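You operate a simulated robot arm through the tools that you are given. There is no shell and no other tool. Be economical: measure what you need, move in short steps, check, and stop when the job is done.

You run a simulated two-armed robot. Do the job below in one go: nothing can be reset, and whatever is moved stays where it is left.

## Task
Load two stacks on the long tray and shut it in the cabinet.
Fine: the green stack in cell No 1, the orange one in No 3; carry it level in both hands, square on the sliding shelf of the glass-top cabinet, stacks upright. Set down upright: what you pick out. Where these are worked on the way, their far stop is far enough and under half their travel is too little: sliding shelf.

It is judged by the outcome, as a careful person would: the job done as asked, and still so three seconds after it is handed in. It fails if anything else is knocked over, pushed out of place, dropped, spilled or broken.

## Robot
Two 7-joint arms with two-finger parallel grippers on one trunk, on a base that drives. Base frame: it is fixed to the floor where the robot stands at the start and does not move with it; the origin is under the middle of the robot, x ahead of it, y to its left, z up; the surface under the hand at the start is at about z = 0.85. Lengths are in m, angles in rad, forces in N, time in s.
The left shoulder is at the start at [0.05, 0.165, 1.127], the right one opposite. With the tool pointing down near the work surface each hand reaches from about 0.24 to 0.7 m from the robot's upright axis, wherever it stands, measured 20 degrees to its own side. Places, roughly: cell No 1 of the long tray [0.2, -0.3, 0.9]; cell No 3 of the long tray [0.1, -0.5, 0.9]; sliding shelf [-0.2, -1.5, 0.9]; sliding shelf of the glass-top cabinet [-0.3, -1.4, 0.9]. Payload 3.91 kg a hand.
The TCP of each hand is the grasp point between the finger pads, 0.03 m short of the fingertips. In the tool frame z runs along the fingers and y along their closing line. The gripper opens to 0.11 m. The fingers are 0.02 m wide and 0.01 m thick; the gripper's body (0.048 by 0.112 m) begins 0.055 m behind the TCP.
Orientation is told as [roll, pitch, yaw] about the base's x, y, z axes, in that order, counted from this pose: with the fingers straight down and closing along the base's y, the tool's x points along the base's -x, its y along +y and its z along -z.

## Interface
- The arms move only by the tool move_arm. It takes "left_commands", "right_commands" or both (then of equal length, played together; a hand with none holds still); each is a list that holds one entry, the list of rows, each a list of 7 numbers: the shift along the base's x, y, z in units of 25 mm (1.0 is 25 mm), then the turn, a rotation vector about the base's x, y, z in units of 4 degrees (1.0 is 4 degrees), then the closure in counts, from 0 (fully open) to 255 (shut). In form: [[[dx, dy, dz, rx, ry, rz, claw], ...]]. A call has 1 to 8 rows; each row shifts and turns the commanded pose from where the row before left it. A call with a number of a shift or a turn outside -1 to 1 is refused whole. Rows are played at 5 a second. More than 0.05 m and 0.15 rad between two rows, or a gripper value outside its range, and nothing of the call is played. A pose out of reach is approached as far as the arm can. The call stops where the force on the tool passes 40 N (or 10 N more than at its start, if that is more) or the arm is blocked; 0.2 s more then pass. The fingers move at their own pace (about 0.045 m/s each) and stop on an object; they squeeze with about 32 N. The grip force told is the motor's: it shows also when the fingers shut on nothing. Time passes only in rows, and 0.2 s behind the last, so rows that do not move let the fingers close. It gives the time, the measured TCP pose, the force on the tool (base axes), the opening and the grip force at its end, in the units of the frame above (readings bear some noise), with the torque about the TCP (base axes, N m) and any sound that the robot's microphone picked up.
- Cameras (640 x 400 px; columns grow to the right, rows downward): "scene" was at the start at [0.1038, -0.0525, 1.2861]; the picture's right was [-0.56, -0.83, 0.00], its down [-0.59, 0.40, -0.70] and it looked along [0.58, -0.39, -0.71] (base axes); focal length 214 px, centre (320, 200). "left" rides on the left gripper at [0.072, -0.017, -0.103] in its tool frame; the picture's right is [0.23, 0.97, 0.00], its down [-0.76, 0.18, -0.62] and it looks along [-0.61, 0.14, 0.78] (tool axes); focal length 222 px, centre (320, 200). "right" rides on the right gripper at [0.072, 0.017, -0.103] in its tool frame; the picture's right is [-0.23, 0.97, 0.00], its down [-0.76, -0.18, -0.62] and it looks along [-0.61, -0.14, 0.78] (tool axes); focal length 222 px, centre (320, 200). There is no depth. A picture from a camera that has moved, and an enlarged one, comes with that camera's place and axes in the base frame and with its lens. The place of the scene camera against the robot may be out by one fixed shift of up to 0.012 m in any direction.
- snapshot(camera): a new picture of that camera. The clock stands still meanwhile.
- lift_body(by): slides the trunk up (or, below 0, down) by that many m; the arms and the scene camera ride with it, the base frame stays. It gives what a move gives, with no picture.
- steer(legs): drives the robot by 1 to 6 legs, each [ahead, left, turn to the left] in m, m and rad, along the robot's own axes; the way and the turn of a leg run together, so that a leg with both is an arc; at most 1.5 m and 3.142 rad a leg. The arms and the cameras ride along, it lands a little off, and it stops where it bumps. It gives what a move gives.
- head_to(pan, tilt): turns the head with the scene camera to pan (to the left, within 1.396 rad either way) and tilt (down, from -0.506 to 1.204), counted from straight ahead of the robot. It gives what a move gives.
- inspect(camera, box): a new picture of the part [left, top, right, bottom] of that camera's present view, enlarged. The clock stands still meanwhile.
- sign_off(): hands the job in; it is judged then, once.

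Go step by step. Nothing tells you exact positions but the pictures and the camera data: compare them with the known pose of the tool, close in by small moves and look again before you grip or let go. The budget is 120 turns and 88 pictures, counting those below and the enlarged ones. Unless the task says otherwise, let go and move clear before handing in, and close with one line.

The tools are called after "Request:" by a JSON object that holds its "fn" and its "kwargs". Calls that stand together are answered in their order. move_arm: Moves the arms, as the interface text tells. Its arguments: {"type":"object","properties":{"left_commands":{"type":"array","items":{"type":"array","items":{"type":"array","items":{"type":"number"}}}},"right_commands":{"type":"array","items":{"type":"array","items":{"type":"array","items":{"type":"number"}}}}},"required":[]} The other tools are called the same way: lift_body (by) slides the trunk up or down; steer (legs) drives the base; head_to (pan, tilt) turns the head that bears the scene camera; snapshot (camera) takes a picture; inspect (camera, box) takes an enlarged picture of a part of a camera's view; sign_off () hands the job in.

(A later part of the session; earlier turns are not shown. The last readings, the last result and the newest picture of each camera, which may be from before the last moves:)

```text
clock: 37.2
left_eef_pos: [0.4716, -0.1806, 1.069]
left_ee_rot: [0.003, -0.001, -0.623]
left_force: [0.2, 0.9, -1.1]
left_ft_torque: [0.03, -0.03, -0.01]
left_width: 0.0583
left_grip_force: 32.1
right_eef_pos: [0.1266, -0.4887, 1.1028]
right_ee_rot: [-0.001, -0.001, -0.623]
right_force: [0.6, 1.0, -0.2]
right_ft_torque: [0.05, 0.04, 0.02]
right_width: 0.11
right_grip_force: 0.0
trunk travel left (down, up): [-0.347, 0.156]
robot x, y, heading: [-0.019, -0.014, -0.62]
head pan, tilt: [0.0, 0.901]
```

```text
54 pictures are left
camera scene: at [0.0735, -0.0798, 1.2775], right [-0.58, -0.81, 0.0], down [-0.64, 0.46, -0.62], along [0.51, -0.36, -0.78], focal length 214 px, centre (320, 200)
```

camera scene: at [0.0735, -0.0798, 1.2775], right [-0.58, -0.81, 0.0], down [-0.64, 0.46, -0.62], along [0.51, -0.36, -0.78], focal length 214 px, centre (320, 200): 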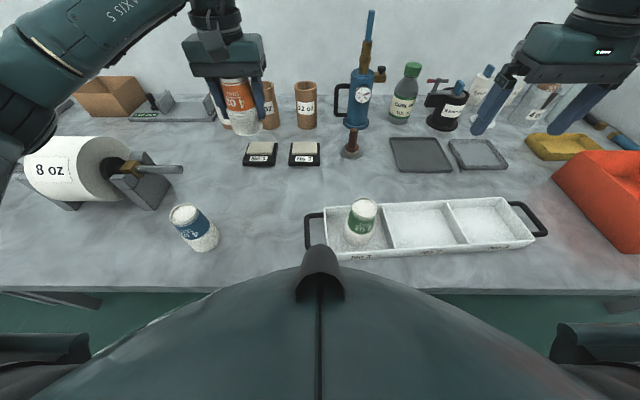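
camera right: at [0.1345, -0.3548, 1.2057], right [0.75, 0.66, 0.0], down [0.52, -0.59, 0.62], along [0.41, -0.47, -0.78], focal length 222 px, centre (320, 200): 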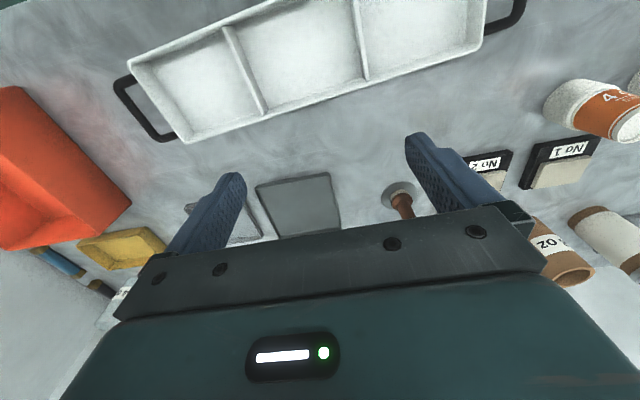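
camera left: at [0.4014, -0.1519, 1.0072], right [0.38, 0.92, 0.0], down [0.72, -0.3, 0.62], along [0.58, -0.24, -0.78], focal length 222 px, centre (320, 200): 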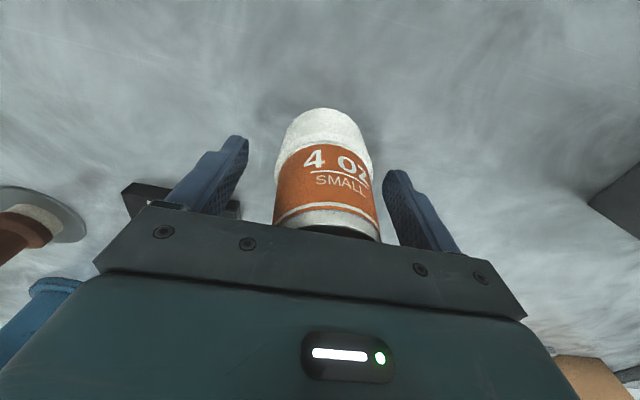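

Orange is up intact. I'll pull it in and drive right to cell No 3.

Request:
{"fn": "move_arm", "kwargs": {"left_commands": [[[-0.8, 0.58, 0, 0, 0, 0, 255], [-0.8, 0.58, 0, 0, 0, 0, 255], [-0.8, 0.58, 0, 0, 0, 0.45, 255], [-0.8, 0.58, 0, 0, 0, 0.45, 255]]]}}

Request:
{"fn": "steer", "kwargs": {"legs": [[0, -0.47, 0]]}}

Request:
{"fn": "snapshot", "kwargs": {"camera": "scene"}}

Request:
{"fn": "snapshot", "kwargs": {"camera": "left"}}

```text
clock: 38.2
left_eef_pos: [0.3902, -0.1218, 1.0696]
left_ee_rot: [0.0, 0.0, -0.557]
left_force: [0.3, -0.2, 0.2]
left_ft_torque: [0.0, -0.01, 0.0]
left_width: 0.0584
left_grip_force: 32.4
right_eef_pos: [0.1261, -0.4872, 1.1028]
right_ee_rot: [-0.001, 0.001, -0.621]
right_force: [0.2, 0.3, -0.5]
right_ft_torque: [0.0, 0.03, -0.02]
right_width: 0.11
right_grip_force: 0.1
trunk travel left (down, up): [-0.347, 0.156]
robot x, y, heading: [-0.0172, -0.0143, -0.62]
head pan, tilt: [0.0, 0.901]
```

```text
clock: 42.8
left_eef_pos: [0.1203, -0.4992, 1.0706]
left_ee_rot: [-0.001, 0.001, -0.554]
left_force: [-0.3, -0.1, -0.8]
left_ft_torque: [0.01, 0.01, 0.0]
left_width: 0.0584
left_grip_force: 31.9
right_eef_pos: [-0.1423, -0.8676, 1.1036]
right_ee_rot: [-0.001, 0.001, -0.619]
right_force: [-0.2, -0.5, -0.2]
right_ft_torque: [-0.01, -0.01, 0.0]
right_width: 0.1099
right_grip_force: 0.1
trunk travel left (down, up): [-0.347, 0.156]
robot x, y, heading: [-0.2881, -0.3945, -0.621]
head pan, tilt: [0.0, 0.901]
```

```text
53 pictures are left
camera scene: at [-0.1969, -0.459, 1.2775], right [-0.58, -0.82, 0.0], down [-0.64, 0.45, -0.62], along [0.51, -0.36, -0.78], focal length 214 px, centre (320, 200)
```

scene: 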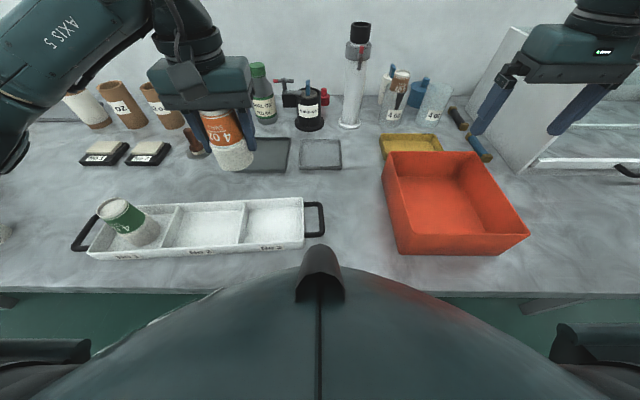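

```text
52 pictures are left
camera left: at [0.0484, -0.4773, 1.1733], right [0.32, 0.95, 0.0], down [0.74, -0.25, 0.62], along [0.59, -0.2, -0.78], focal length 222 px, centre (320, 200)
```

left: 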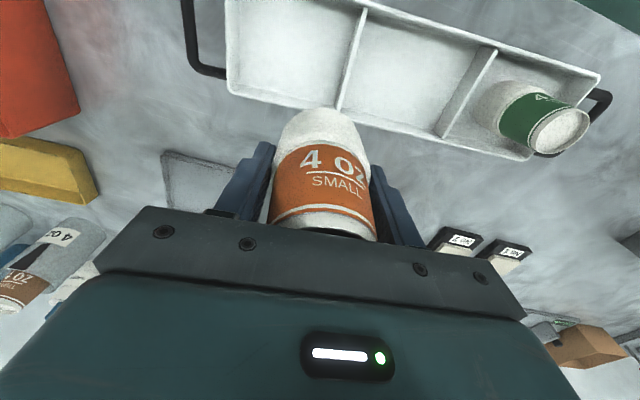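

Request:
{"fn": "move_arm", "kwargs": {"left_commands": [[[-0.84, -0.28, 0, 0, 0, 0, 255], [-0.84, -0.28, 0, 0, 0, 0, 255], [-0.84, -0.28, 0, 0, 0, 0, 255], [0, 0, -1, 0, 0, 0, 255], [0, 0, -1, 0, 0, 0, 255], [0, 0, -1, 0, 0, 0, 255], [0, 0, -0.6, 0, 0, 0, 255]]]}}

Request:
{"fn": "inspect", "kwargs": {"camera": "scene", "box": [60, 110, 340, 290]}}

Request:
{"fn": "snapshot", "kwargs": {"camera": "left"}}

```text
clock: 44.4
left_eef_pos: [0.0565, -0.5209, 0.9796]
left_ee_rot: [-0.001, -0.002, -0.553]
left_force: [0.6, 0.2, 0.2]
left_ft_torque: [-0.03, 0.01, -0.03]
left_width: 0.0582
left_grip_force: 32.1
right_eef_pos: [-0.143, -0.8675, 1.1039]
right_ee_rot: [0.0, -0.002, -0.617]
right_force: [0.7, 1.4, -0.4]
right_ft_torque: [-0.02, -0.01, -0.02]
right_width: 0.1101
right_grip_force: 0.0
trunk travel left (down, up): [-0.347, 0.156]
robot x, y, heading: [-0.2921, -0.3924, -0.62]
head pan, tilt: [0.0, 0.901]
```

```text
2.22 times, centred on (200, 200) of scene
camera zoom: at [-0.1968, -0.459, 1.2775], right [-0.58, -0.82, 0.0], down [-0.64, 0.45, -0.62], along [0.51, -0.36, -0.78], focal length 477 px, centre (587, 200)
```

zoom: 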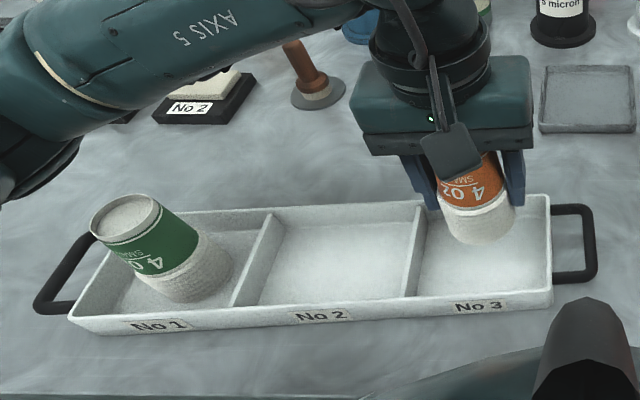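

```text
50 pictures are left
camera left: at [-0.015, -0.4985, 1.083], right [0.32, 0.95, 0.0], down [0.74, -0.25, 0.62], along [0.59, -0.2, -0.78], focal length 222 px, centre (320, 200)
```

left: 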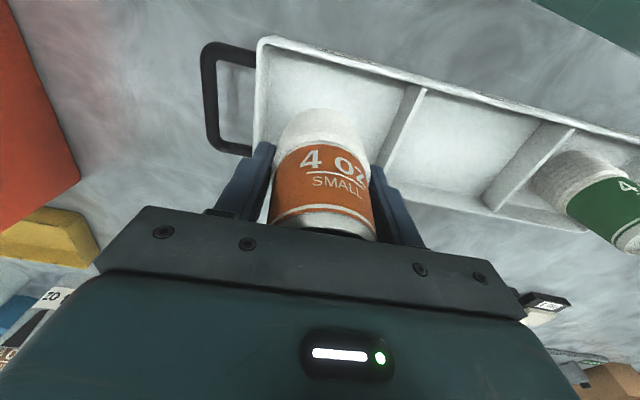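

Centred over cell No 3. Lowering with a small nudge.

Request:
{"fn": "move_arm", "kwargs": {"left_commands": [[[0.1, 0.16, -0.5, 0, 0, 0, 255], [0, 0, -0.8, 0, 0, 0, 255], [0, 0, -0.8, 0, 0, 0, 255], [0, 0, -0.5, 0, 0, 0, 255], [0, 0, -0.3, 0, 0, 0, 255], [0, 0, -0.1, 0, 0, 0, 255]]]}}

Request:
{"fn": "move_arm", "kwargs": {"left_commands": [[[0, 0, -0.1, 0, 0, 0, 255], [0, 0, 0, 0, 0, 0, 255]]]}}

Request:
{"fn": "snapshot", "kwargs": {"camera": "left"}}

```text
clock: 45.8
left_eef_pos: [0.0595, -0.5187, 0.9055]
left_ee_rot: [-0.001, -0.001, -0.554]
left_force: [1.0, -0.2, 0.8]
left_ft_torque: [0.02, -0.02, -0.03]
left_width: 0.0582
left_grip_force: 31.4
right_eef_pos: [-0.1423, -0.8668, 1.1031]
right_ee_rot: [0.0, -0.001, -0.618]
right_force: [-0.4, 0.4, -0.6]
right_ft_torque: [0.02, 0.01, 0.0]
right_width: 0.1097
right_grip_force: 0.0
trunk travel left (down, up): [-0.347, 0.156]
robot x, y, heading: [-0.2873, -0.3917, -0.622]
head pan, tilt: [0.0, 0.901]
```

```text
clock: 46.4
left_eef_pos: [0.06, -0.5184, 0.9043]
left_ee_rot: [-0.002, -0.005, -0.553]
left_force: [2.3, 1.4, 25.0]
left_ft_torque: [0.33, 0.05, -0.01]
left_width: 0.0582
left_grip_force: 31.6
right_eef_pos: [-0.1438, -0.8653, 1.1036]
right_ee_rot: [0.002, -0.003, -0.618]
right_force: [-0.9, 1.0, 0.6]
right_ft_torque: [-0.02, 0.01, 0.01]
right_width: 0.11
right_grip_force: 0.0
trunk travel left (down, up): [-0.347, 0.156]
robot x, y, heading: [-0.2875, -0.39, -0.616]
head pan, tilt: [0.0, 0.901]
```

```text
49 pictures are left
camera left: at [-0.0125, -0.4946, 1.0083], right [0.32, 0.95, 0.0], down [0.74, -0.25, 0.63], along [0.59, -0.2, -0.78], focal length 222 px, centre (320, 200)
```

left: 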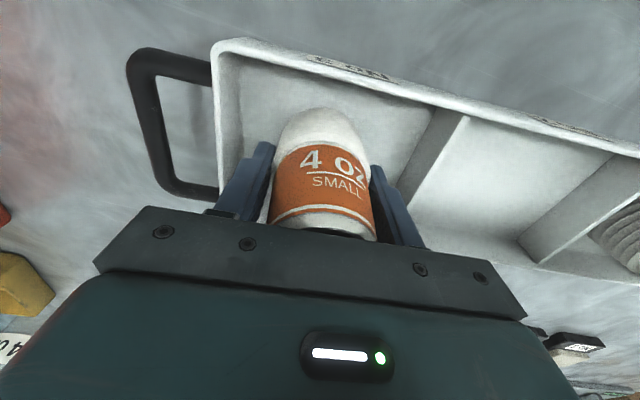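

Seated. Releasing and withdrawing, then turning the head to study the cabinet.

Request:
{"fn": "move_arm", "kwargs": {"left_commands": [[[0, 0, 0.1, 0, 0, 0, 255], [0, 0, 0, 0, 0, 0, 65], [0, 0, 0, 0, 0, 0, 65], [0, 0, 0, 0, 0, 0, 65], [0, 0, 0.5, 0, 0, 0, 65], [0, 0, 1, 0, 0, 0, 65], [0, 0, 1, 0, 0, 0, 65], [0, 0, 1, 0, 0, 0, 65]]]}}

Request:
{"fn": "move_arm", "kwargs": {"left_commands": [[[0, 0, 1, 0, 0, -0.45, 40], [0, 0, 1, 0, 0, -0.45, 40], [0, 0, 1, 0, 0, 0, 0], [0, 0, 1, 0, 0, 0, 0], [0, 0, 1, 0, 0, 0, 0]]]}}

Request:
{"fn": "inspect", "kwargs": {"camera": "scene", "box": [60, 110, 340, 290]}}

Request:
{"fn": "head_to", "kwargs": {"pan": -0.8, "tilt": 0.7}}

Request:
{"fn": "snapshot", "kwargs": {"camera": "scene"}}

```text
clock: 48.2
left_eef_pos: [0.0588, -0.5165, 0.9919]
left_ee_rot: [0.0, -0.001, -0.553]
left_force: [0.6, -0.7, -0.4]
left_ft_torque: [0.01, 0.01, 0.0]
left_width: 0.082
left_grip_force: 0.0
right_eef_pos: [-0.143, -0.8678, 1.1025]
right_ee_rot: [0.001, 0.0, -0.617]
right_force: [-0.3, -0.4, 0.6]
right_ft_torque: [0.0, 0.01, 0.02]
right_width: 0.1101
right_grip_force: 0.1
trunk travel left (down, up): [-0.347, 0.156]
robot x, y, heading: [-0.2916, -0.3948, -0.621]
head pan, tilt: [0.0, 0.901]
```

```text
clock: 49.4
left_eef_pos: [0.0585, -0.5166, 1.117]
left_ee_rot: [0.0, -0.001, -0.617]
left_force: [0.3, -0.5, 0.0]
left_ft_torque: [-0.01, 0.03, 0.0]
left_width: 0.1102
left_grip_force: 0.1
right_eef_pos: [-0.1429, -0.8662, 1.1041]
right_ee_rot: [0.0, 0.0, -0.617]
right_force: [-0.4, -0.9, 0.2]
right_ft_torque: [-0.01, -0.02, -0.02]
right_width: 0.11
right_grip_force: 0.0
trunk travel left (down, up): [-0.347, 0.156]
robot x, y, heading: [-0.2876, -0.3955, -0.616]
head pan, tilt: [0.0, 0.901]
```

```text
2.22 times, centred on (200, 200) of scene
camera zoom: at [-0.1971, -0.4589, 1.2775], right [-0.58, -0.82, 0.0], down [-0.64, 0.45, -0.62], along [0.51, -0.36, -0.78], focal length 477 px, centre (587, 200)
```

zoom: 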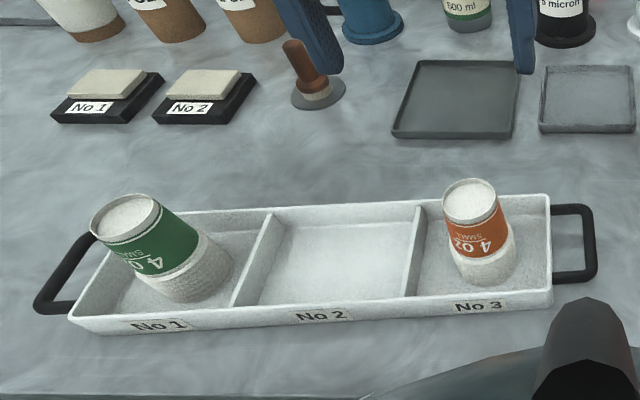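

```text
clock: 50.5
left_eef_pos: [0.0584, -0.5168, 1.1171]
left_ee_rot: [0.001, 0.0, -0.616]
left_force: [0.3, -0.7, -0.4]
left_ft_torque: [-0.01, -0.01, 0.01]
left_width: 0.11
left_grip_force: 0.1
right_eef_pos: [-0.142, -0.8678, 1.1027]
right_ee_rot: [0.0, 0.0, -0.617]
right_force: [0.3, -0.4, -0.2]
right_ft_torque: [0.05, -0.01, 0.01]
right_width: 0.1098
right_grip_force: 0.1
trunk travel left (down, up): [-0.347, 0.156]
robot x, y, heading: [-0.2902, -0.3911, -0.625]
head pan, tilt: [-0.799, 0.7]
```

```text
47 pictures are left
camera scene: at [-0.2453, -0.4992, 1.2936], right [-0.99, -0.15, 0.0], down [-0.1, 0.64, -0.76], along [0.12, -0.76, -0.64], focal length 214 px, centre (320, 200)
```

scene: 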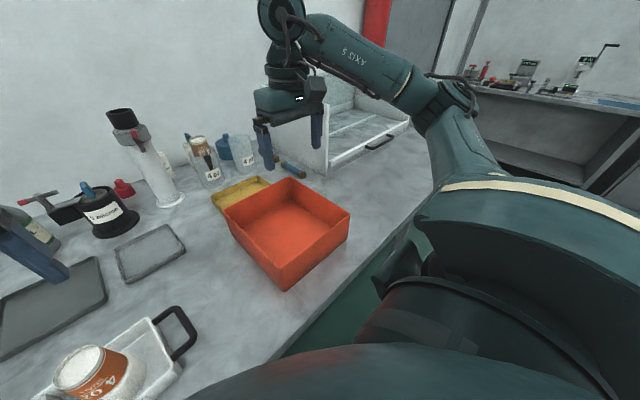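

Both stacks stand upright in their cells. Next I'll back off a little and drive right to face the cabinet.

Request:
{"fn": "steer", "kwargs": {"legs": [[-0.15, 0, 0], [0, -0.8, 0.02]]}}

Request:
{"fn": "head_to", "kwargs": {"pan": 0.0, "tilt": 0.75}}

Request:
{"fn": "snapshot", "kwargs": {"camera": "scene"}}

Request:
{"fn": "snapshot", "kwargs": {"camera": "right"}}

```text
clock: 58.8
left_eef_pos: [-0.5089, -1.0673, 1.1177]
left_ee_rot: [-0.001, 0.002, -0.597]
left_force: [0.0, 0.4, 0.1]
left_ft_torque: [-0.01, 0.0, 0.0]
left_width: 0.1101
left_grip_force: 0.0
right_eef_pos: [-0.7054, -1.4197, 1.1022]
right_ee_rot: [0.001, -0.001, -0.598]
right_force: [0.2, 0.0, 0.1]
right_ft_torque: [-0.04, 0.02, 0.0]
right_width: 0.1098
right_grip_force: 0.1
trunk travel left (down, up): [-0.347, 0.156]
robot x, y, heading: [-0.8635, -0.9464, -0.598]
head pan, tilt: [-0.799, 0.7]
```

```text
clock: 59.9
left_eef_pos: [-0.5104, -1.0663, 1.1162]
left_ee_rot: [0.0, 0.0, -0.597]
left_force: [0.4, -0.6, 0.2]
left_ft_torque: [-0.01, 0.01, 0.0]
left_width: 0.11
left_grip_force: 0.0
right_eef_pos: [-0.7046, -1.4198, 1.1026]
right_ee_rot: [0.0, 0.0, -0.595]
right_force: [-0.1, -0.2, 0.4]
right_ft_torque: [0.02, 0.0, 0.01]
right_width: 0.1098
right_grip_force: 0.1
trunk travel left (down, up): [-0.347, 0.156]
robot x, y, heading: [-0.865, -0.9458, -0.597]
head pan, tilt: [0.0, 0.75]
```

```text
46 pictures are left
camera scene: at [-0.7606, -1.0176, 1.2894], right [-0.56, -0.83, 0.0], down [-0.56, 0.38, -0.73], along [0.6, -0.41, -0.68], focal length 214 px, centre (320, 200)
```

scene: 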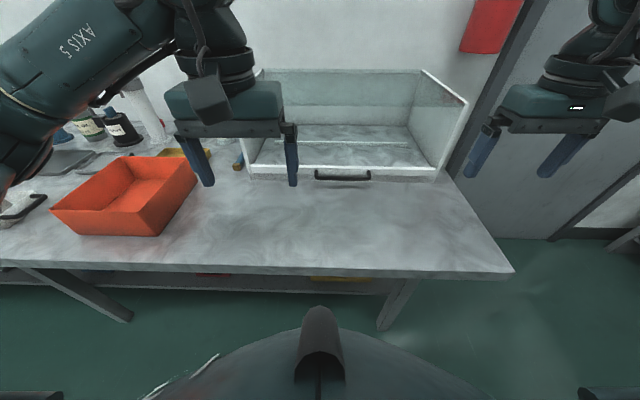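

```text
45 pictures are left
camera right: at [-0.7541, -1.3667, 1.2056], right [0.74, 0.68, 0.0], down [0.53, -0.58, 0.62], along [0.42, -0.46, -0.78], focal length 222 px, centre (320, 200)
```

right: 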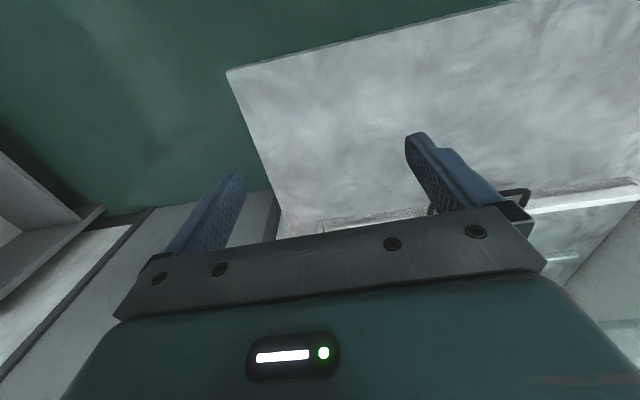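

Request:
{"fn": "inspect", "kwargs": {"camera": "scene", "box": [220, 50, 490, 220]}}

```text
2.35 times, centred on (355, 135) of scene
camera zoom: at [-0.7606, -1.0176, 1.2894], right [-0.56, -0.83, 0.0], down [-0.56, 0.38, -0.73], along [0.6, -0.41, -0.68], focal length 505 px, centre (238, 353)
```

zoom: 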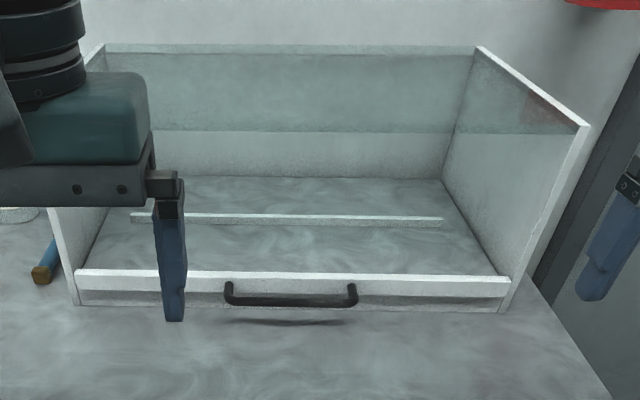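

The shelf is a low-fronted drawer with a bar handle at its middle, about (−0.36, −1.38). I'll come closer and inspect the handle with the right-hand camera.

Request:
{"fn": "steer", "kwargs": {"legs": [[0.13, 0.07, -0.02]]}}

Request:
{"fn": "move_arm", "kwargs": {"right_commands": [[[0.9, 0, -0.5, 0, 0, 0, 0], [0.9, 0, -0.5, 0, 0, 0, 0], [0.9, 0, -0.5, 0, 0, 0, 0], [0.9, 0, -0.5, 0, 0, 0, 0], [0.9, 0, -0.5, 0, 0, 0, 0], [0.9, 0, -0.5, 0, 0, 0, 0]]]}}

Request:
{"fn": "snapshot", "kwargs": {"camera": "right"}}

Request:
{"fn": "snapshot", "kwargs": {"camera": "scene"}}

```text
clock: 61.2
left_eef_pos: [-0.367, -1.0876, 1.1166]
left_ee_rot: [-0.002, 0.0, -0.615]
left_force: [1.0, 0.5, 0.1]
left_ft_torque: [0.02, 0.02, -0.01]
left_width: 0.1101
left_grip_force: 0.0
right_eef_pos: [-0.5681, -1.4386, 1.1026]
right_ee_rot: [0.0, 0.0, -0.615]
right_force: [0.4, 0.3, -0.2]
right_ft_torque: [-0.02, 0.07, 0.03]
right_width: 0.1101
right_grip_force: 0.1
trunk travel left (down, up): [-0.347, 0.156]
robot x, y, heading: [-0.7159, -0.9656, -0.617]
head pan, tilt: [0.0, 0.75]
```

```text
clock: 62.6
left_eef_pos: [-0.3681, -1.0877, 1.1172]
left_ee_rot: [0.0, 0.001, -0.615]
left_force: [0.6, -0.2, -0.6]
left_ft_torque: [0.02, 0.06, 0.02]
left_width: 0.1101
left_grip_force: 0.1
right_eef_pos: [-0.4481, -1.4376, 1.0364]
right_ee_rot: [-0.006, 0.01, -0.62]
right_force: [-12.9, 6.6, 1.3]
right_ft_torque: [-0.55, -0.83, -0.35]
right_width: 0.1099
right_grip_force: 0.1
trunk travel left (down, up): [-0.347, 0.156]
robot x, y, heading: [-0.7175, -0.9623, -0.62]
head pan, tilt: [0.0, 0.75]
stopped in row 6 (right hand): the force on the tool passed its limit at 56 N (the readings are from after the stop); the commanded pose is now the measured one
```

```text
43 pictures are left
camera right: at [-0.4951, -1.3827, 1.138], right [0.75, 0.66, -0.01], down [0.52, -0.59, 0.62], along [0.4, -0.47, -0.79], focal length 222 px, centre (320, 200)
```

right: 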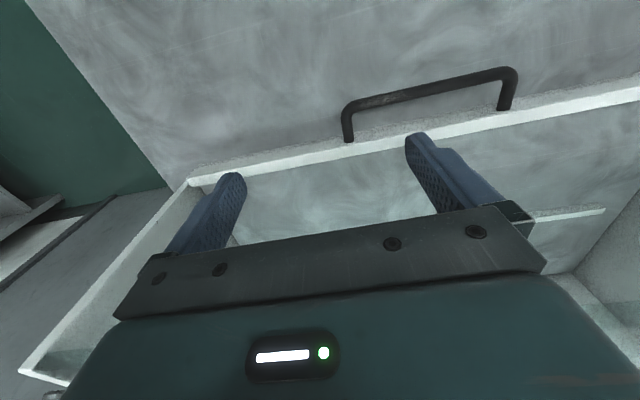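

```text
42 pictures are left
camera scene: at [-0.618, -1.034, 1.2895], right [-0.58, -0.82, 0.0], down [-0.56, 0.39, -0.73], along [0.6, -0.42, -0.68], focal length 214 px, centre (320, 200)
```

scene: 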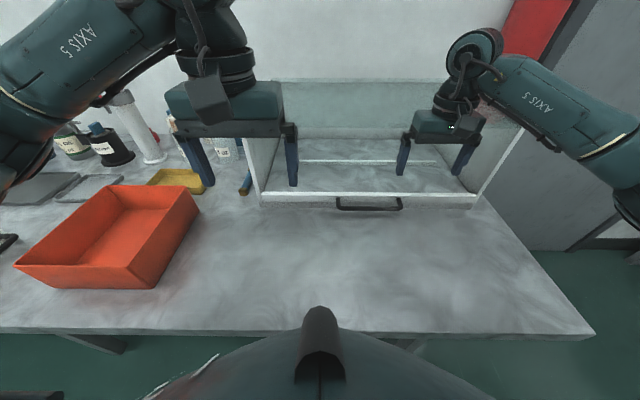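

The hand touched the glass front edge while coming in high, so I'm backing straight out and will approach the handle lower and from in front. Then I'll re-measure it.

Request:
{"fn": "move_arm", "kwargs": {"right_commands": [[[-0.8, 0.56, 0, 0, 0, 0, 0], [-0.8, 0.56, 0, 0, 0, 0, 0], [-0.8, 0.56, -0.8, 0, 0, 0, 0], [0, 0.7, -1, 0, 0, 0, 0], [0, 0.7, -1, 0, 0, 0, 0]]]}}

Request:
{"fn": "snapshot", "kwargs": {"camera": "right"}}

Request:
{"fn": "inspect", "kwargs": {"camera": "scene", "box": [230, 60, 540, 250]}}

```text
clock: 63.8
left_eef_pos: [-0.3679, -1.0864, 1.1165]
left_ee_rot: [0.0, 0.0, -0.614]
left_force: [0.1, -0.6, 0.0]
left_ft_torque: [-0.02, -0.02, -0.04]
left_width: 0.1103
left_grip_force: 0.0
right_eef_pos: [-0.5073, -1.3612, 0.963]
right_ee_rot: [-0.006, 0.008, -0.618]
right_force: [0.0, 0.1, -0.1]
right_ft_torque: [0.0, -0.01, 0.03]
right_width: 0.11
right_grip_force: 0.1
trunk travel left (down, up): [-0.347, 0.156]
robot x, y, heading: [-0.716, -0.9641, -0.615]
head pan, tilt: [0.0, 0.75]
```

```text
41 pictures are left
camera right: at [-0.5547, -1.3073, 1.0657], right [0.75, 0.66, -0.01], down [0.52, -0.59, 0.62], along [0.4, -0.47, -0.79], focal length 222 px, centre (320, 200)
```

right: 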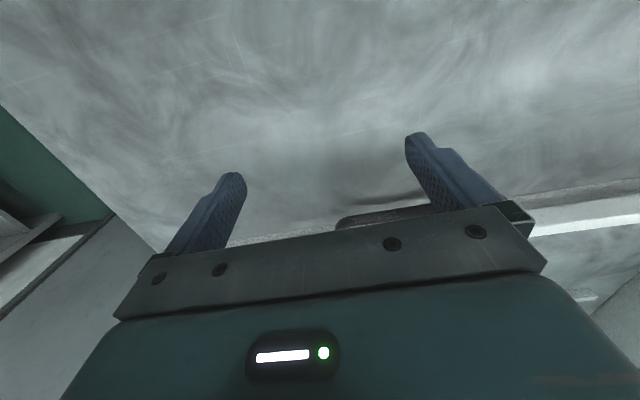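

```text
2.06 times, centred on (385, 155) of scene
camera zoom: at [-0.6173, -1.0344, 1.2894], right [-0.58, -0.82, 0.0], down [-0.56, 0.39, -0.73], along [0.6, -0.42, -0.68], focal length 443 px, centre (186, 293)
```

zoom: 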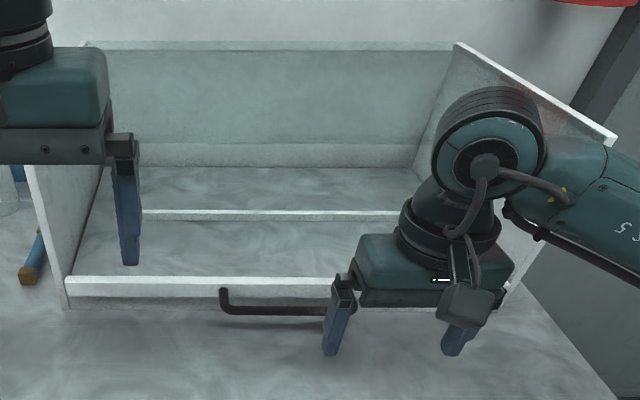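

The handle bar is at about (−0.385, −1.351, 0.895), standing ~0.035 m clear of the shelf face. I'll turn the right hand so its fingers straddle the bar, leaned back to stay clear of the glass.

Request:
{"fn": "move_arm", "kwargs": {"right_commands": [[[0, 0, 0.3, 0, 0, 1, 160], [0, 0, 0.3, 0, 0, 1, 160], [0, 0, 0, 0, 0, 1, 160], [0, 0, 0, 0, 0, 1, 160], [0, 0, 0, 0, 0, 1, 160], [0, 0, 0, 0, 0, 1, 160], [0, 0, 0, 0, 0, 1, 160], [0, 0, 0, 0, 0, 1, 160]]]}}

Request:
{"fn": "move_arm", "kwargs": {"right_commands": [[[0, 0, 0, 0, 0, 1, 160], [0, 0, 0, 0, 0, 1, 160], [0, 0, 0, 0, 0, 1, 160], [0, 0, 0, 0, 0, 1, 160], [0, 0, 0, 0, 0, 1, 160], [0, 0, 0, 0, 0, 1, 160], [0, 0, 0, 0, 0, 1, 160], [0, 0, 0, 0, 0, 1, 160]]]}}

Request:
{"fn": "move_arm", "kwargs": {"right_commands": [[[0, 0, 0, 0, 0, 1, 160], [0, 0, 0, 0, 0, 1, 160], [0, 0, 0, 0, 0, 1, 160], [0, 0, 0, 0, 0, 1, 160], [0, 0, 0, 0, 0, 1, 160], [0, 0, 0, 0, 0, 1, 160], [0, 0, 0, 0, 0, 0.5, 160]]]}}

Request:
{"fn": "snapshot", "kwargs": {"camera": "scene"}}

```text
clock: 65.6
left_eef_pos: [-0.3679, -1.0885, 1.117]
left_ee_rot: [0.0, -0.001, -0.615]
left_force: [-0.6, 0.5, 0.2]
left_ft_torque: [0.01, -0.02, 0.02]
left_width: 0.11
left_grip_force: 0.0
right_eef_pos: [-0.5069, -1.3617, 0.9785]
right_ee_rot: [-0.005, 0.007, -0.061]
right_force: [0.0, -0.5, -0.2]
right_ft_torque: [0.0, 0.03, 0.0]
right_width: 0.0411
right_grip_force: 0.0
trunk travel left (down, up): [-0.347, 0.156]
robot x, y, heading: [-0.7201, -0.9639, -0.613]
head pan, tilt: [0.0, 0.75]
```

```text
clock: 67.4
left_eef_pos: [-0.3673, -1.0881, 1.1169]
left_ee_rot: [0.0, 0.001, -0.614]
left_force: [0.3, -0.3, -0.1]
left_ft_torque: [0.01, -0.01, -0.02]
left_width: 0.1103
left_grip_force: 0.1
right_eef_pos: [-0.5059, -1.3614, 0.9792]
right_ee_rot: [-0.006, 0.008, 0.358]
right_force: [0.2, 0.1, 0.2]
right_ft_torque: [0.05, -0.03, 0.0]
right_width: 0.041
right_grip_force: 0.0
right hand out of reach, approached as far as the arm can: row 7, 8
trunk travel left (down, up): [-0.347, 0.156]
robot x, y, heading: [-0.7137, -0.9592, -0.62]
head pan, tilt: [0.0, 0.75]
```

```text
clock: 69.0
left_eef_pos: [-0.3682, -1.0867, 1.1164]
left_ee_rot: [-0.001, -0.001, -0.614]
left_force: [0.8, -0.6, -0.7]
left_ft_torque: [-0.04, -0.01, 0.01]
left_width: 0.1102
left_grip_force: 0.1
right_eef_pos: [-0.5057, -1.3384, 0.9617]
right_ee_rot: [-0.063, 0.002, 0.478]
right_force: [-0.2, 0.8, 0.1]
right_ft_torque: [0.0, 0.0, 0.0]
right_width: 0.0409
right_grip_force: 0.0
right hand out of reach, approached as far as the arm can: row 1, 2, 3, 4, 5, 6, 7
trunk travel left (down, up): [-0.347, 0.156]
robot x, y, heading: [-0.7207, -0.9642, -0.617]
head pan, tilt: [0.0, 0.75]
```

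```text
39 pictures are left
camera scene: at [-0.6173, -1.0345, 1.2894], right [-0.58, -0.82, 0.0], down [-0.56, 0.39, -0.73], along [0.6, -0.42, -0.68], focal length 214 px, centre (320, 200)
```

scene: 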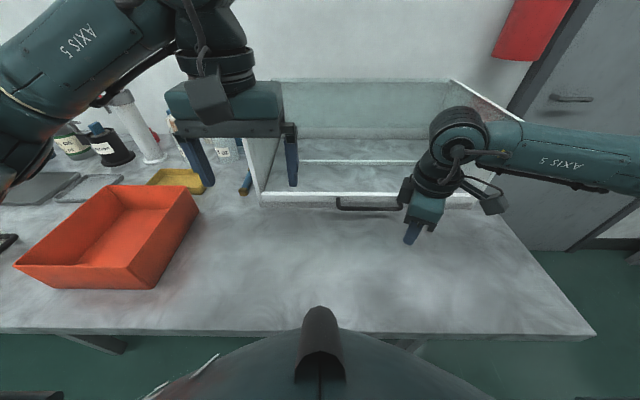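

That wrist direction runs out of travel at about +60°, so I'll turn the other way instead. First I'm unwinding.

Request:
{"fn": "move_arm", "kwargs": {"right_commands": [[[0, 0, 0, 0, 0, -1, 160], [0, 0, 0, 0, 0, -1, 160], [0, 0, 0, 0, 0, -1, 160], [0, 0, 0, 0, 0, -1, 160], [0, 0, 0, 0, 0, -1, 160], [0, 0, 0, 0, 0, -1, 160], [0, 0, 0, 0, 0, -1, 160], [0, 0, 0, 0, 0, -1, 160]]]}}

Request:
{"fn": "move_arm", "kwargs": {"right_commands": [[[0, 0, 0, 0, 0, -1, 160], [0, 0, 0, 0, 0, -1, 160], [0, 0, 0, 0, 0, -1, 160], [0, 0, 0, 0, 0, -1, 160], [0, 0, 0, 0, 0, -1, 160], [0, 0, 0, 0, 0, -1, 160], [0, 0, 0, 0, 0, -1, 160], [0, 0, 0, 0, 0, -1, 160]]]}}

Request:
{"fn": "move_arm", "kwargs": {"right_commands": [[[0, 0, 0, 0, 0, -1, 160], [0, 0, 0, 0, 0, -1, 160], [0, 0, 0, 0, 0, -1, 160], [0, 0, 0, 0, 0, -1, 160], [0, 0, 0, 0, 0, -1, 160], [0, 0, 0, 0, 0, -1, 160], [0, 0, 0, 0, 0, -1, 160], [0, 0, 0, 0, 0, -1, 160]]]}}

Request:
{"fn": "move_arm", "kwargs": {"right_commands": [[[0, 0, 0, 0, 0, -1, 160], [0, 0, 0, 0, 0, -1, 160], [0, 0, 0, 0, 0, -1, 160], [0, 0, 0, 0, 0, -1, 160], [0, 0, 0, 0, 0, -1, 160], [0, 0, 0, 0, 0, -1, 160], [0, 0, 0, 0, 0, -1, 160], [0, 0, 0, 0, 0, -1, 160]]]}}

```text
clock: 70.8
left_eef_pos: [-0.3675, -1.0872, 1.1167]
left_ee_rot: [-0.001, 0.002, -0.614]
left_force: [-0.2, 0.5, 0.2]
left_ft_torque: [-0.02, 0.01, 0.0]
left_width: 0.1102
left_grip_force: 0.0
right_eef_pos: [-0.5065, -1.3392, 0.963]
right_ee_rot: [-0.065, 0.002, -0.083]
right_force: [0.2, 0.5, 0.2]
right_ft_torque: [-0.01, 0.01, -0.01]
right_width: 0.0409
right_grip_force: 0.1
trunk travel left (down, up): [-0.347, 0.156]
robot x, y, heading: [-0.7177, -0.9615, -0.619]
head pan, tilt: [0.0, 0.75]
```

```text
clock: 72.6
left_eef_pos: [-0.3673, -1.0879, 1.117]
left_ee_rot: [0.0, 0.001, -0.614]
left_force: [-0.3, -0.1, -0.4]
left_ft_torque: [-0.01, -0.01, 0.01]
left_width: 0.1101
left_grip_force: 0.0
right_eef_pos: [-0.5066, -1.3383, 0.9637]
right_ee_rot: [-0.062, 0.002, -0.639]
right_force: [1.0, 0.4, -0.6]
right_ft_torque: [-0.04, 0.01, -0.01]
right_width: 0.0411
right_grip_force: 0.1
trunk travel left (down, up): [-0.347, 0.156]
robot x, y, heading: [-0.7159, -0.961, -0.615]
head pan, tilt: [0.0, 0.75]
```

```text
clock: 74.4
left_eef_pos: [-0.3675, -1.0881, 1.1153]
left_ee_rot: [0.0, -0.002, -0.614]
left_force: [-0.2, 0.6, 0.3]
left_ft_torque: [0.04, 0.03, -0.03]
left_width: 0.1099
left_grip_force: 0.2
right_eef_pos: [-0.507, -1.3362, 0.9627]
right_ee_rot: [-0.063, 0.002, -1.201]
right_force: [-0.7, 0.7, 1.0]
right_ft_torque: [0.01, -0.02, 0.02]
right_width: 0.0412
right_grip_force: 0.1
trunk travel left (down, up): [-0.347, 0.156]
robot x, y, heading: [-0.7164, -0.9635, -0.617]
head pan, tilt: [0.0, 0.75]
```

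```text
clock: 76.2
left_eef_pos: [-0.3664, -1.0863, 1.1159]
left_ee_rot: [0.001, -0.001, -0.614]
left_force: [-0.9, -0.4, -0.3]
left_ft_torque: [0.0, 0.0, -0.02]
left_width: 0.1101
left_grip_force: 0.1
right_eef_pos: [-0.5063, -1.3384, 0.9637]
right_ee_rot: [-0.063, 0.001, -1.757]
right_force: [0.3, -0.5, -0.3]
right_ft_torque: [-0.01, 0.03, 0.01]
right_width: 0.041
right_grip_force: 0.0
trunk travel left (down, up): [-0.347, 0.156]
robot x, y, heading: [-0.7162, -0.9626, -0.621]
head pan, tilt: [0.0, 0.75]
```

The other way works. Finishing the turn and then leaning the hand back about 22°.

Request:
{"fn": "move_arm", "kwargs": {"right_commands": [[[0, 0, 0, 0, 0, -1, 160], [0, 0, 0, 0, 0, -1, 160], [0, 0, 0, 0, 0, -1, 160], [0, 0, 0, 0, 0, -1, 160], [0, 0, 0, 0, 0, -1, 160], [0, 0, 0, 0, 0, -1, 160], [0, 0, 0, 0, 0, -0.2, 160]]]}}

Request:
{"fn": "move_arm", "kwargs": {"right_commands": [[[0, 0, 0, -0.53, -0.745, 0, 160], [0, 0, 0, -0.53, -0.745, 0, 160], [0, 0, 0, -0.53, -0.745, 0, 160], [0, 0, 0, -0.53, -0.745, 0, 160], [0, 0, 0, -0.53, -0.745, 0, 160], [0, 0, 0, -0.53, -0.745, 0, 160], [0, 0, 0, -0.53, -0.745, 0, 160]]]}}

Request:
{"fn": "snapshot", "kwargs": {"camera": "scene"}}

Request:
{"fn": "snapshot", "kwargs": {"camera": "right"}}

```text
clock: 77.8
left_eef_pos: [-0.3677, -1.0869, 1.1166]
left_ee_rot: [0.0, -0.001, -0.615]
left_force: [-0.2, 0.1, -0.4]
left_ft_torque: [-0.04, 0.02, 0.02]
left_width: 0.11
left_grip_force: 0.0
right_eef_pos: [-0.5057, -1.3383, 0.9635]
right_ee_rot: [-0.062, 0.001, -2.189]
right_force: [0.0, -0.2, 0.4]
right_ft_torque: [-0.02, -0.02, -0.01]
right_width: 0.0407
right_grip_force: 0.2
trunk travel left (down, up): [-0.347, 0.156]
robot x, y, heading: [-0.7165, -0.9611, -0.613]
head pan, tilt: [0.0, 0.75]
```

```text
clock: 79.4
left_eef_pos: [-0.3669, -1.0881, 1.117]
left_ee_rot: [0.0, 0.0, -0.614]
left_force: [0.3, 0.2, -0.3]
left_ft_torque: [-0.01, 0.0, -0.02]
left_width: 0.1102
left_grip_force: 0.1
right_eef_pos: [-0.5055, -1.3372, 0.9631]
right_ee_rot: [0.386, 0.001, -2.188]
right_force: [0.7, 0.4, -0.3]
right_ft_torque: [-0.02, 0.01, 0.02]
right_width: 0.041
right_grip_force: 0.0
trunk travel left (down, up): [-0.347, 0.156]
robot x, y, heading: [-0.7181, -0.9612, -0.619]
head pan, tilt: [0.0, 0.75]
```

```text
38 pictures are left
camera scene: at [-0.6174, -1.0344, 1.2894], right [-0.58, -0.82, 0.0], down [-0.56, 0.39, -0.73], along [0.6, -0.42, -0.68], focal length 214 px, centre (320, 200)
```

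scene: 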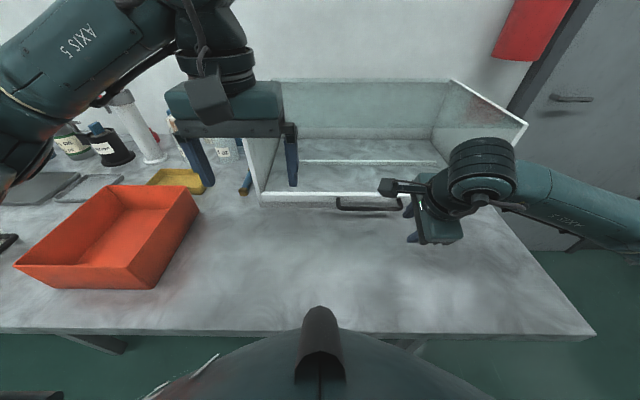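

```text
37 pictures are left
camera right: at [-0.4824, -1.2672, 1.0643], right [0.6, -0.71, 0.37], down [-0.77, -0.39, 0.51], along [-0.22, -0.59, -0.78], focal length 222 px, centre (320, 200)
```

right: 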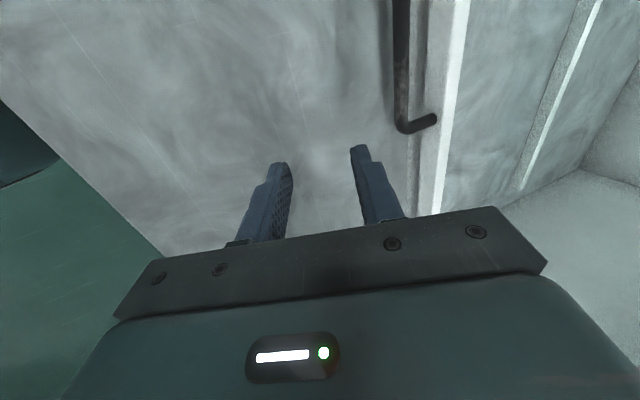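

Now the bar and the finger gap can be seen from the side. I'm moving over the bar at the same height.

Request:
{"fn": "move_arm", "kwargs": {"right_commands": [[[0.87, -0.109, 0, 0, 0, 0, 160], [0.87, -0.109, 0, 0, 0, 0, 160], [0.87, -0.109, 0, 0, 0, 0, 160], [0.87, -0.109, 0, 0, 0, 0, 160], [0.87, -0.109, 0, 0, 0, 0, 160]]]}}

Request:
{"fn": "snapshot", "kwargs": {"camera": "right"}}

```text
clock: 80.6
left_eef_pos: [-0.3672, -1.088, 1.1169]
left_ee_rot: [0.0, 0.001, -0.615]
left_force: [0.1, 0.8, 0.0]
left_ft_torque: [-0.01, 0.02, -0.04]
left_width: 0.1101
left_grip_force: 0.1
right_eef_pos: [-0.3957, -1.3522, 0.963]
right_ee_rot: [0.385, 0.003, -2.187]
right_force: [-0.5, 0.7, 0.2]
right_ft_torque: [-0.02, -0.01, 0.02]
right_width: 0.041
right_grip_force: 0.1
trunk travel left (down, up): [-0.347, 0.156]
robot x, y, heading: [-0.7152, -0.9604, -0.618]
head pan, tilt: [0.0, 0.75]
```

```text
36 pictures are left
camera right: at [-0.3731, -1.2808, 1.0644], right [0.6, -0.71, 0.36], down [-0.77, -0.39, 0.51], along [-0.22, -0.59, -0.78], focal length 222 px, centre (320, 200)
```

right: 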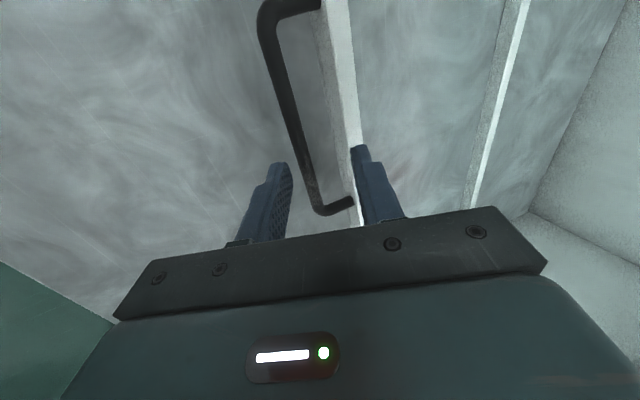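

The bar's position is confirmed (n≈0.471). Descending so the fingers straddle it.

Request:
{"fn": "move_arm", "kwargs": {"right_commands": [[[0, 0, -0.8, 0, 0, 0, 160], [0, 0, -0.8, 0, 0, 0, 160], [0, 0, -0.6, 0, 0, 0, 160], [0, 0, -0.25, 0, 0, 0, 160]]]}}

Request:
{"fn": "snapshot", "kwargs": {"camera": "right"}}

```text
clock: 81.6
left_eef_pos: [-0.3678, -1.0868, 1.1159]
left_ee_rot: [0.002, 0.0, -0.615]
left_force: [0.1, 0.3, 0.8]
left_ft_torque: [-0.01, 0.0, 0.01]
left_width: 0.1102
left_grip_force: 0.1
right_eef_pos: [-0.3966, -1.3515, 0.9017]
right_ee_rot: [0.385, 0.0, -2.189]
right_force: [-0.3, 0.0, 0.8]
right_ft_torque: [0.0, -0.01, 0.01]
right_width: 0.0412
right_grip_force: 0.0
trunk travel left (down, up): [-0.347, 0.156]
robot x, y, heading: [-0.718, -0.9621, -0.616]
head pan, tilt: [0.0, 0.75]
```

```text
35 pictures are left
camera right: at [-0.3739, -1.2806, 1.0031], right [0.6, -0.71, 0.36], down [-0.77, -0.39, 0.51], along [-0.22, -0.59, -0.78], focal length 222 px, centre (320, 200)
```

right: 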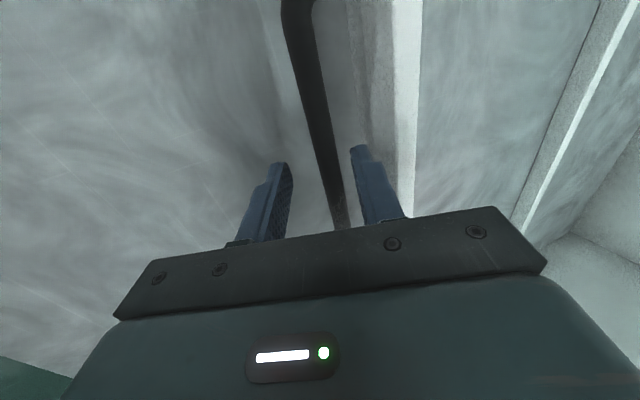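

The bar lies between the fingers. Closing on it.

Request:
{"fn": "move_arm", "kwargs": {"right_commands": [[[0, 0, 0, 0, 0, 0, 200], [0, 0, 0, 0, 0, 0, 255], [0, 0, 0, 0, 0, 0, 255], [0, 0, 0, 0, 0, 0, 255]]]}}

Request:
{"fn": "move_arm", "kwargs": {"right_commands": [[[-0.4, 0.285, 0, 0, 0, 0, 255], [-0.4, 0.285, 0, 0, 0, 0, 255], [-0.4, 0.285, 0, 0, 0, 0, 255], [-0.4, 0.285, 0, 0, 0, 0, 255]]]}}

Request:
{"fn": "snapshot", "kwargs": {"camera": "scene"}}

```text
clock: 82.6
left_eef_pos: [-0.3682, -1.0877, 1.1162]
left_ee_rot: [-0.001, 0.001, -0.615]
left_force: [0.0, -0.4, 0.0]
left_ft_torque: [0.0, -0.02, -0.01]
left_width: 0.1101
left_grip_force: 0.1
right_eef_pos: [-0.3974, -1.3517, 0.9034]
right_ee_rot: [0.387, 0.004, -2.19]
right_force: [0.6, -1.9, 10.8]
right_ft_torque: [0.02, -0.07, -0.1]
right_width: 0.0117
right_grip_force: 44.9
trunk travel left (down, up): [-0.347, 0.156]
robot x, y, heading: [-0.716, -0.9609, -0.613]
head pan, tilt: [0.0, 0.75]
```

```text
clock: 83.6
left_eef_pos: [-0.3678, -1.0865, 1.1177]
left_ee_rot: [-0.002, -0.002, -0.614]
left_force: [0.8, 0.1, 0.1]
left_ft_torque: [0.02, 0.04, 0.01]
left_width: 0.11
left_grip_force: 0.1
right_eef_pos: [-0.4373, -1.3206, 0.9025]
right_ee_rot: [0.386, 0.004, -2.187]
right_force: [4.4, 5.1, 16.8]
right_ft_torque: [-0.73, 0.49, -0.68]
right_width: 0.0121
right_grip_force: 45.5
trunk travel left (down, up): [-0.347, 0.156]
robot x, y, heading: [-0.7152, -0.9655, -0.619]
head pan, tilt: [0.0, 0.75]
```

```text
34 pictures are left
camera scene: at [-0.6176, -1.0327, 1.2896], right [-0.58, -0.82, 0.0], down [-0.56, 0.39, -0.73], along [0.6, -0.42, -0.68], focal length 214 px, centre (320, 200)
```

scene: 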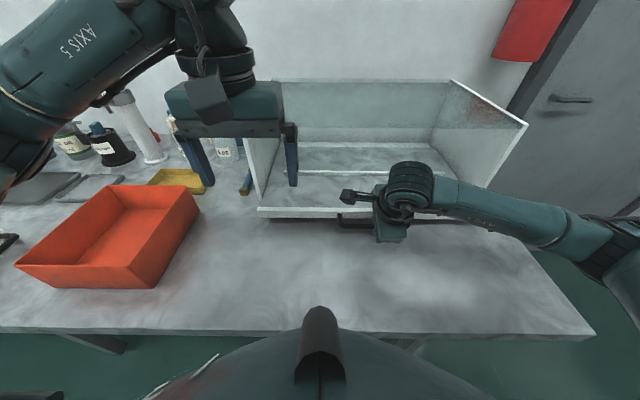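

The shelf slides. Continuing to pull straight out.

Request:
{"fn": "move_arm", "kwargs": {"right_commands": [[[-0.6, 0.42, -0.05, 0, 0, 0, 255], [-0.6, 0.42, -0.05, 0, 0, 0, 255], [-0.6, 0.42, 0, 0, 0, 0, 255], [-0.6, 0.42, 0, 0, 0, 0, 255], [-0.6, 0.42, 0, 0, 0, 0, 255], [-0.6, 0.42, 0, 0, 0, 0, 255], [-0.6, 0.42, 0, 0, 0, 0, 255], [-0.6, 0.42, 0, 0, 0, 0, 255]]]}}

Request:
{"fn": "snapshot", "kwargs": {"camera": "scene"}}

```text
clock: 84.8
left_eef_pos: [-0.3666, -1.0866, 1.1157]
left_ee_rot: [-0.003, 0.001, -0.614]
left_force: [-0.2, -0.1, 0.5]
left_ft_torque: [0.01, 0.02, -0.02]
left_width: 0.1099
left_grip_force: 0.0
right_eef_pos: [-0.5072, -1.2725, 0.903]
right_ee_rot: [0.397, 0.008, -2.186]
right_force: [0.7, 2.7, 12.2]
right_ft_torque: [-0.51, 0.27, -0.1]
right_width: 0.0116
right_grip_force: 44.8
trunk travel left (down, up): [-0.347, 0.156]
robot x, y, heading: [-0.7185, -0.9589, -0.609]
head pan, tilt: [0.0, 0.75]
stopped in row 6 (right hand): the force on the tool passed its limit at 41 N (the readings are from after the stop); the commanded pose is now the measured one
```

```text
33 pictures are left
camera scene: at [-0.6171, -1.0336, 1.2889], right [-0.58, -0.82, 0.0], down [-0.56, 0.39, -0.73], along [0.6, -0.42, -0.68], focal length 214 px, centre (320, 200)
```

scene: 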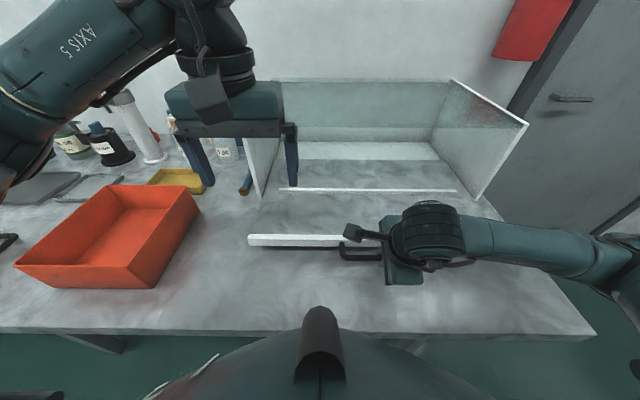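

It stopped at 0.135 m out. I'll pull gently once more to tell whether this is the end stop.

Request:
{"fn": "move_arm", "kwargs": {"right_commands": [[[-0.2, 0.14, 0, 0, 0, 0, 255], [-0.2, 0.14, 0, 0, 0, 0, 255], [-0.2, 0.14, 0, 0, 0, 0, 255], [-0.2, 0.14, 0, 0, 0, 0, 255]]]}}

Request:
{"fn": "inspect", "kwargs": {"camera": "scene", "box": [230, 70, 550, 300]}}

```text
clock: 85.8
left_eef_pos: [-0.3669, -1.0861, 1.1172]
left_ee_rot: [0.0, 0.0, -0.614]
left_force: [0.1, 0.6, -0.4]
left_ft_torque: [0.0, -0.02, -0.02]
left_width: 0.1098
left_grip_force: 0.0
right_eef_pos: [-0.5272, -1.257, 0.9032]
right_ee_rot: [0.394, 0.009, -2.185]
right_force: [7.4, 8.8, 15.7]
right_ft_torque: [0.28, -0.3, 0.0]
right_width: 0.0118
right_grip_force: 45.8
trunk travel left (down, up): [-0.347, 0.156]
robot x, y, heading: [-0.7183, -0.9608, -0.613]
head pan, tilt: [0.0, 0.75]
```

```text
1.74 times, centred on (390, 185) of scene
camera zoom: at [-0.617, -1.0326, 1.2895], right [-0.58, -0.82, 0.0], down [-0.56, 0.39, -0.73], along [0.6, -0.42, -0.68], focal length 373 px, centre (198, 226)
```

zoom: 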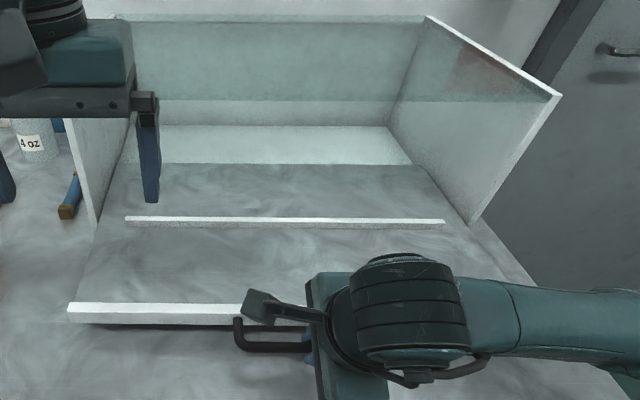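

It still moves; the stop was only sideways drag. I'll correct slightly left and keep pulling.

Request:
{"fn": "move_arm", "kwargs": {"right_commands": [[[0.08, 0.11, 0, 0, 0, 0, 255], [-0.4, 0.3, 0, 0, 0, 0, 255], [-0.4, 0.3, 0, 0, 0, 0, 255], [-0.4, 0.3, 0, 0, 0, 0, 255], [-0.4, 0.3, 0, 0, 0, 0, 255], [-0.4, 0.3, 0, 0, 0, 0, 255]]]}}

```text
clock: 86.5
left_eef_pos: [-0.3677, -1.0888, 1.117]
left_ee_rot: [-0.001, -0.001, -0.615]
left_force: [0.1, -0.3, 0.7]
left_ft_torque: [-0.01, 0.03, 0.0]
left_width: 0.1102
left_grip_force: 0.0
right_eef_pos: [-0.5291, -1.2554, 0.9028]
right_ee_rot: [0.402, -0.003, -2.199]
right_force: [-5.3, -4.9, 11.4]
right_ft_torque: [0.42, -0.22, 0.66]
right_width: 0.0117
right_grip_force: 45.2
right hand out of reach, approached as far as the arm can: row 2, 3
trunk travel left (down, up): [-0.347, 0.156]
robot x, y, heading: [-0.7178, -0.9646, -0.617]
head pan, tilt: [0.0, 0.75]
stopped in row 3 (right hand): the force on the tool passed its limit at 41 N (the readings are from after the stop); the commanded pose is now the measured one
```

The arm is at its own limit here, so I'll keep hold and back the base off to go on pulling.

Request:
{"fn": "steer", "kwargs": {"legs": [[-0.06, 0, 0]]}}

Request:
{"fn": "snapshot", "kwargs": {"camera": "scene"}}

```text
clock: 87.4
left_eef_pos: [-0.4168, -1.0524, 1.1169]
left_ee_rot: [0.0, 0.0, -0.615]
left_force: [0.5, -0.1, 0.8]
left_ft_torque: [-0.02, -0.04, 0.01]
left_width: 0.1102
left_grip_force: 0.0
right_eef_pos: [-0.5788, -1.2197, 0.9024]
right_ee_rot: [0.4, -0.004, -2.197]
right_force: [-1.8, -2.0, 15.6]
right_ft_torque: [-0.35, 0.14, 0.26]
right_width: 0.0117
right_grip_force: 45.2
trunk travel left (down, up): [-0.347, 0.156]
robot x, y, heading: [-0.7668, -0.9266, -0.613]
head pan, tilt: [0.0, 0.75]
```

```text
31 pictures are left
camera scene: at [-0.6671, -0.9996, 1.2896], right [-0.58, -0.81, 0.0], down [-0.56, 0.39, -0.73], along [0.6, -0.42, -0.68], focal length 214 px, centre (320, 200)
```

scene: 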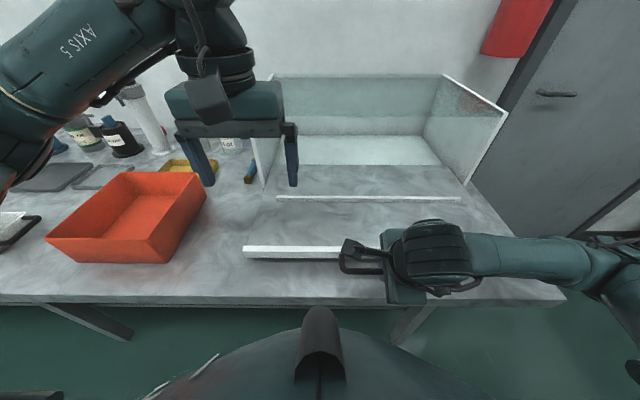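

Driving pulls it cleanly: about 0.22 m out now. Continuing until it stops.

Request:
{"fn": "steer", "kwargs": {"legs": [[-0.06, 0, 0]]}}

Request:
{"fn": "snapshot", "kwargs": {"camera": "scene"}}

```text
clock: 88.3
left_eef_pos: [-0.4374, -1.0379, 1.117]
left_ee_rot: [-0.001, 0.001, -0.617]
left_force: [-0.2, -0.6, -0.5]
left_ft_torque: [-0.01, 0.01, 0.02]
left_width: 0.1101
left_grip_force: 0.0
right_eef_pos: [-0.5931, -1.2087, 0.9048]
right_ee_rot: [0.419, -0.001, -2.206]
right_force: [1.5, -0.7, 2.5]
right_ft_torque: [-0.34, 0.28, 0.5]
right_width: 0.0115
right_grip_force: 45.1
trunk travel left (down, up): [-0.347, 0.156]
robot x, y, heading: [-0.7896, -0.9108, -0.618]
head pan, tilt: [0.0, 0.75]
stopped in leg 1: the force on the tool passed its limit at 68 N (the readings are from after the stop); the commanded pose is now the measured one
```

```text
30 pictures are left
camera scene: at [-0.6874, -0.9851, 1.2894], right [-0.58, -0.82, 0.0], down [-0.56, 0.39, -0.73], along [0.6, -0.42, -0.68], focal length 214 px, centre (320, 200)
```

scene: 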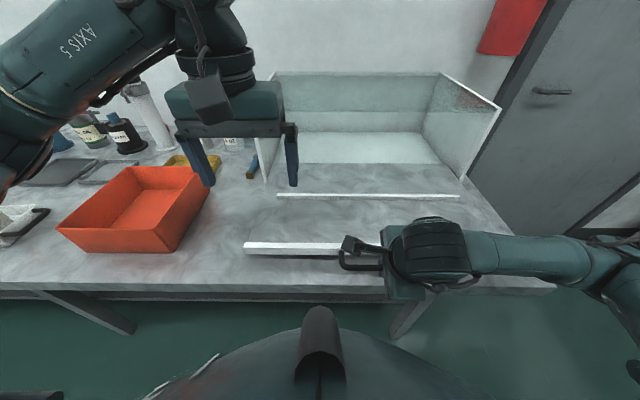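

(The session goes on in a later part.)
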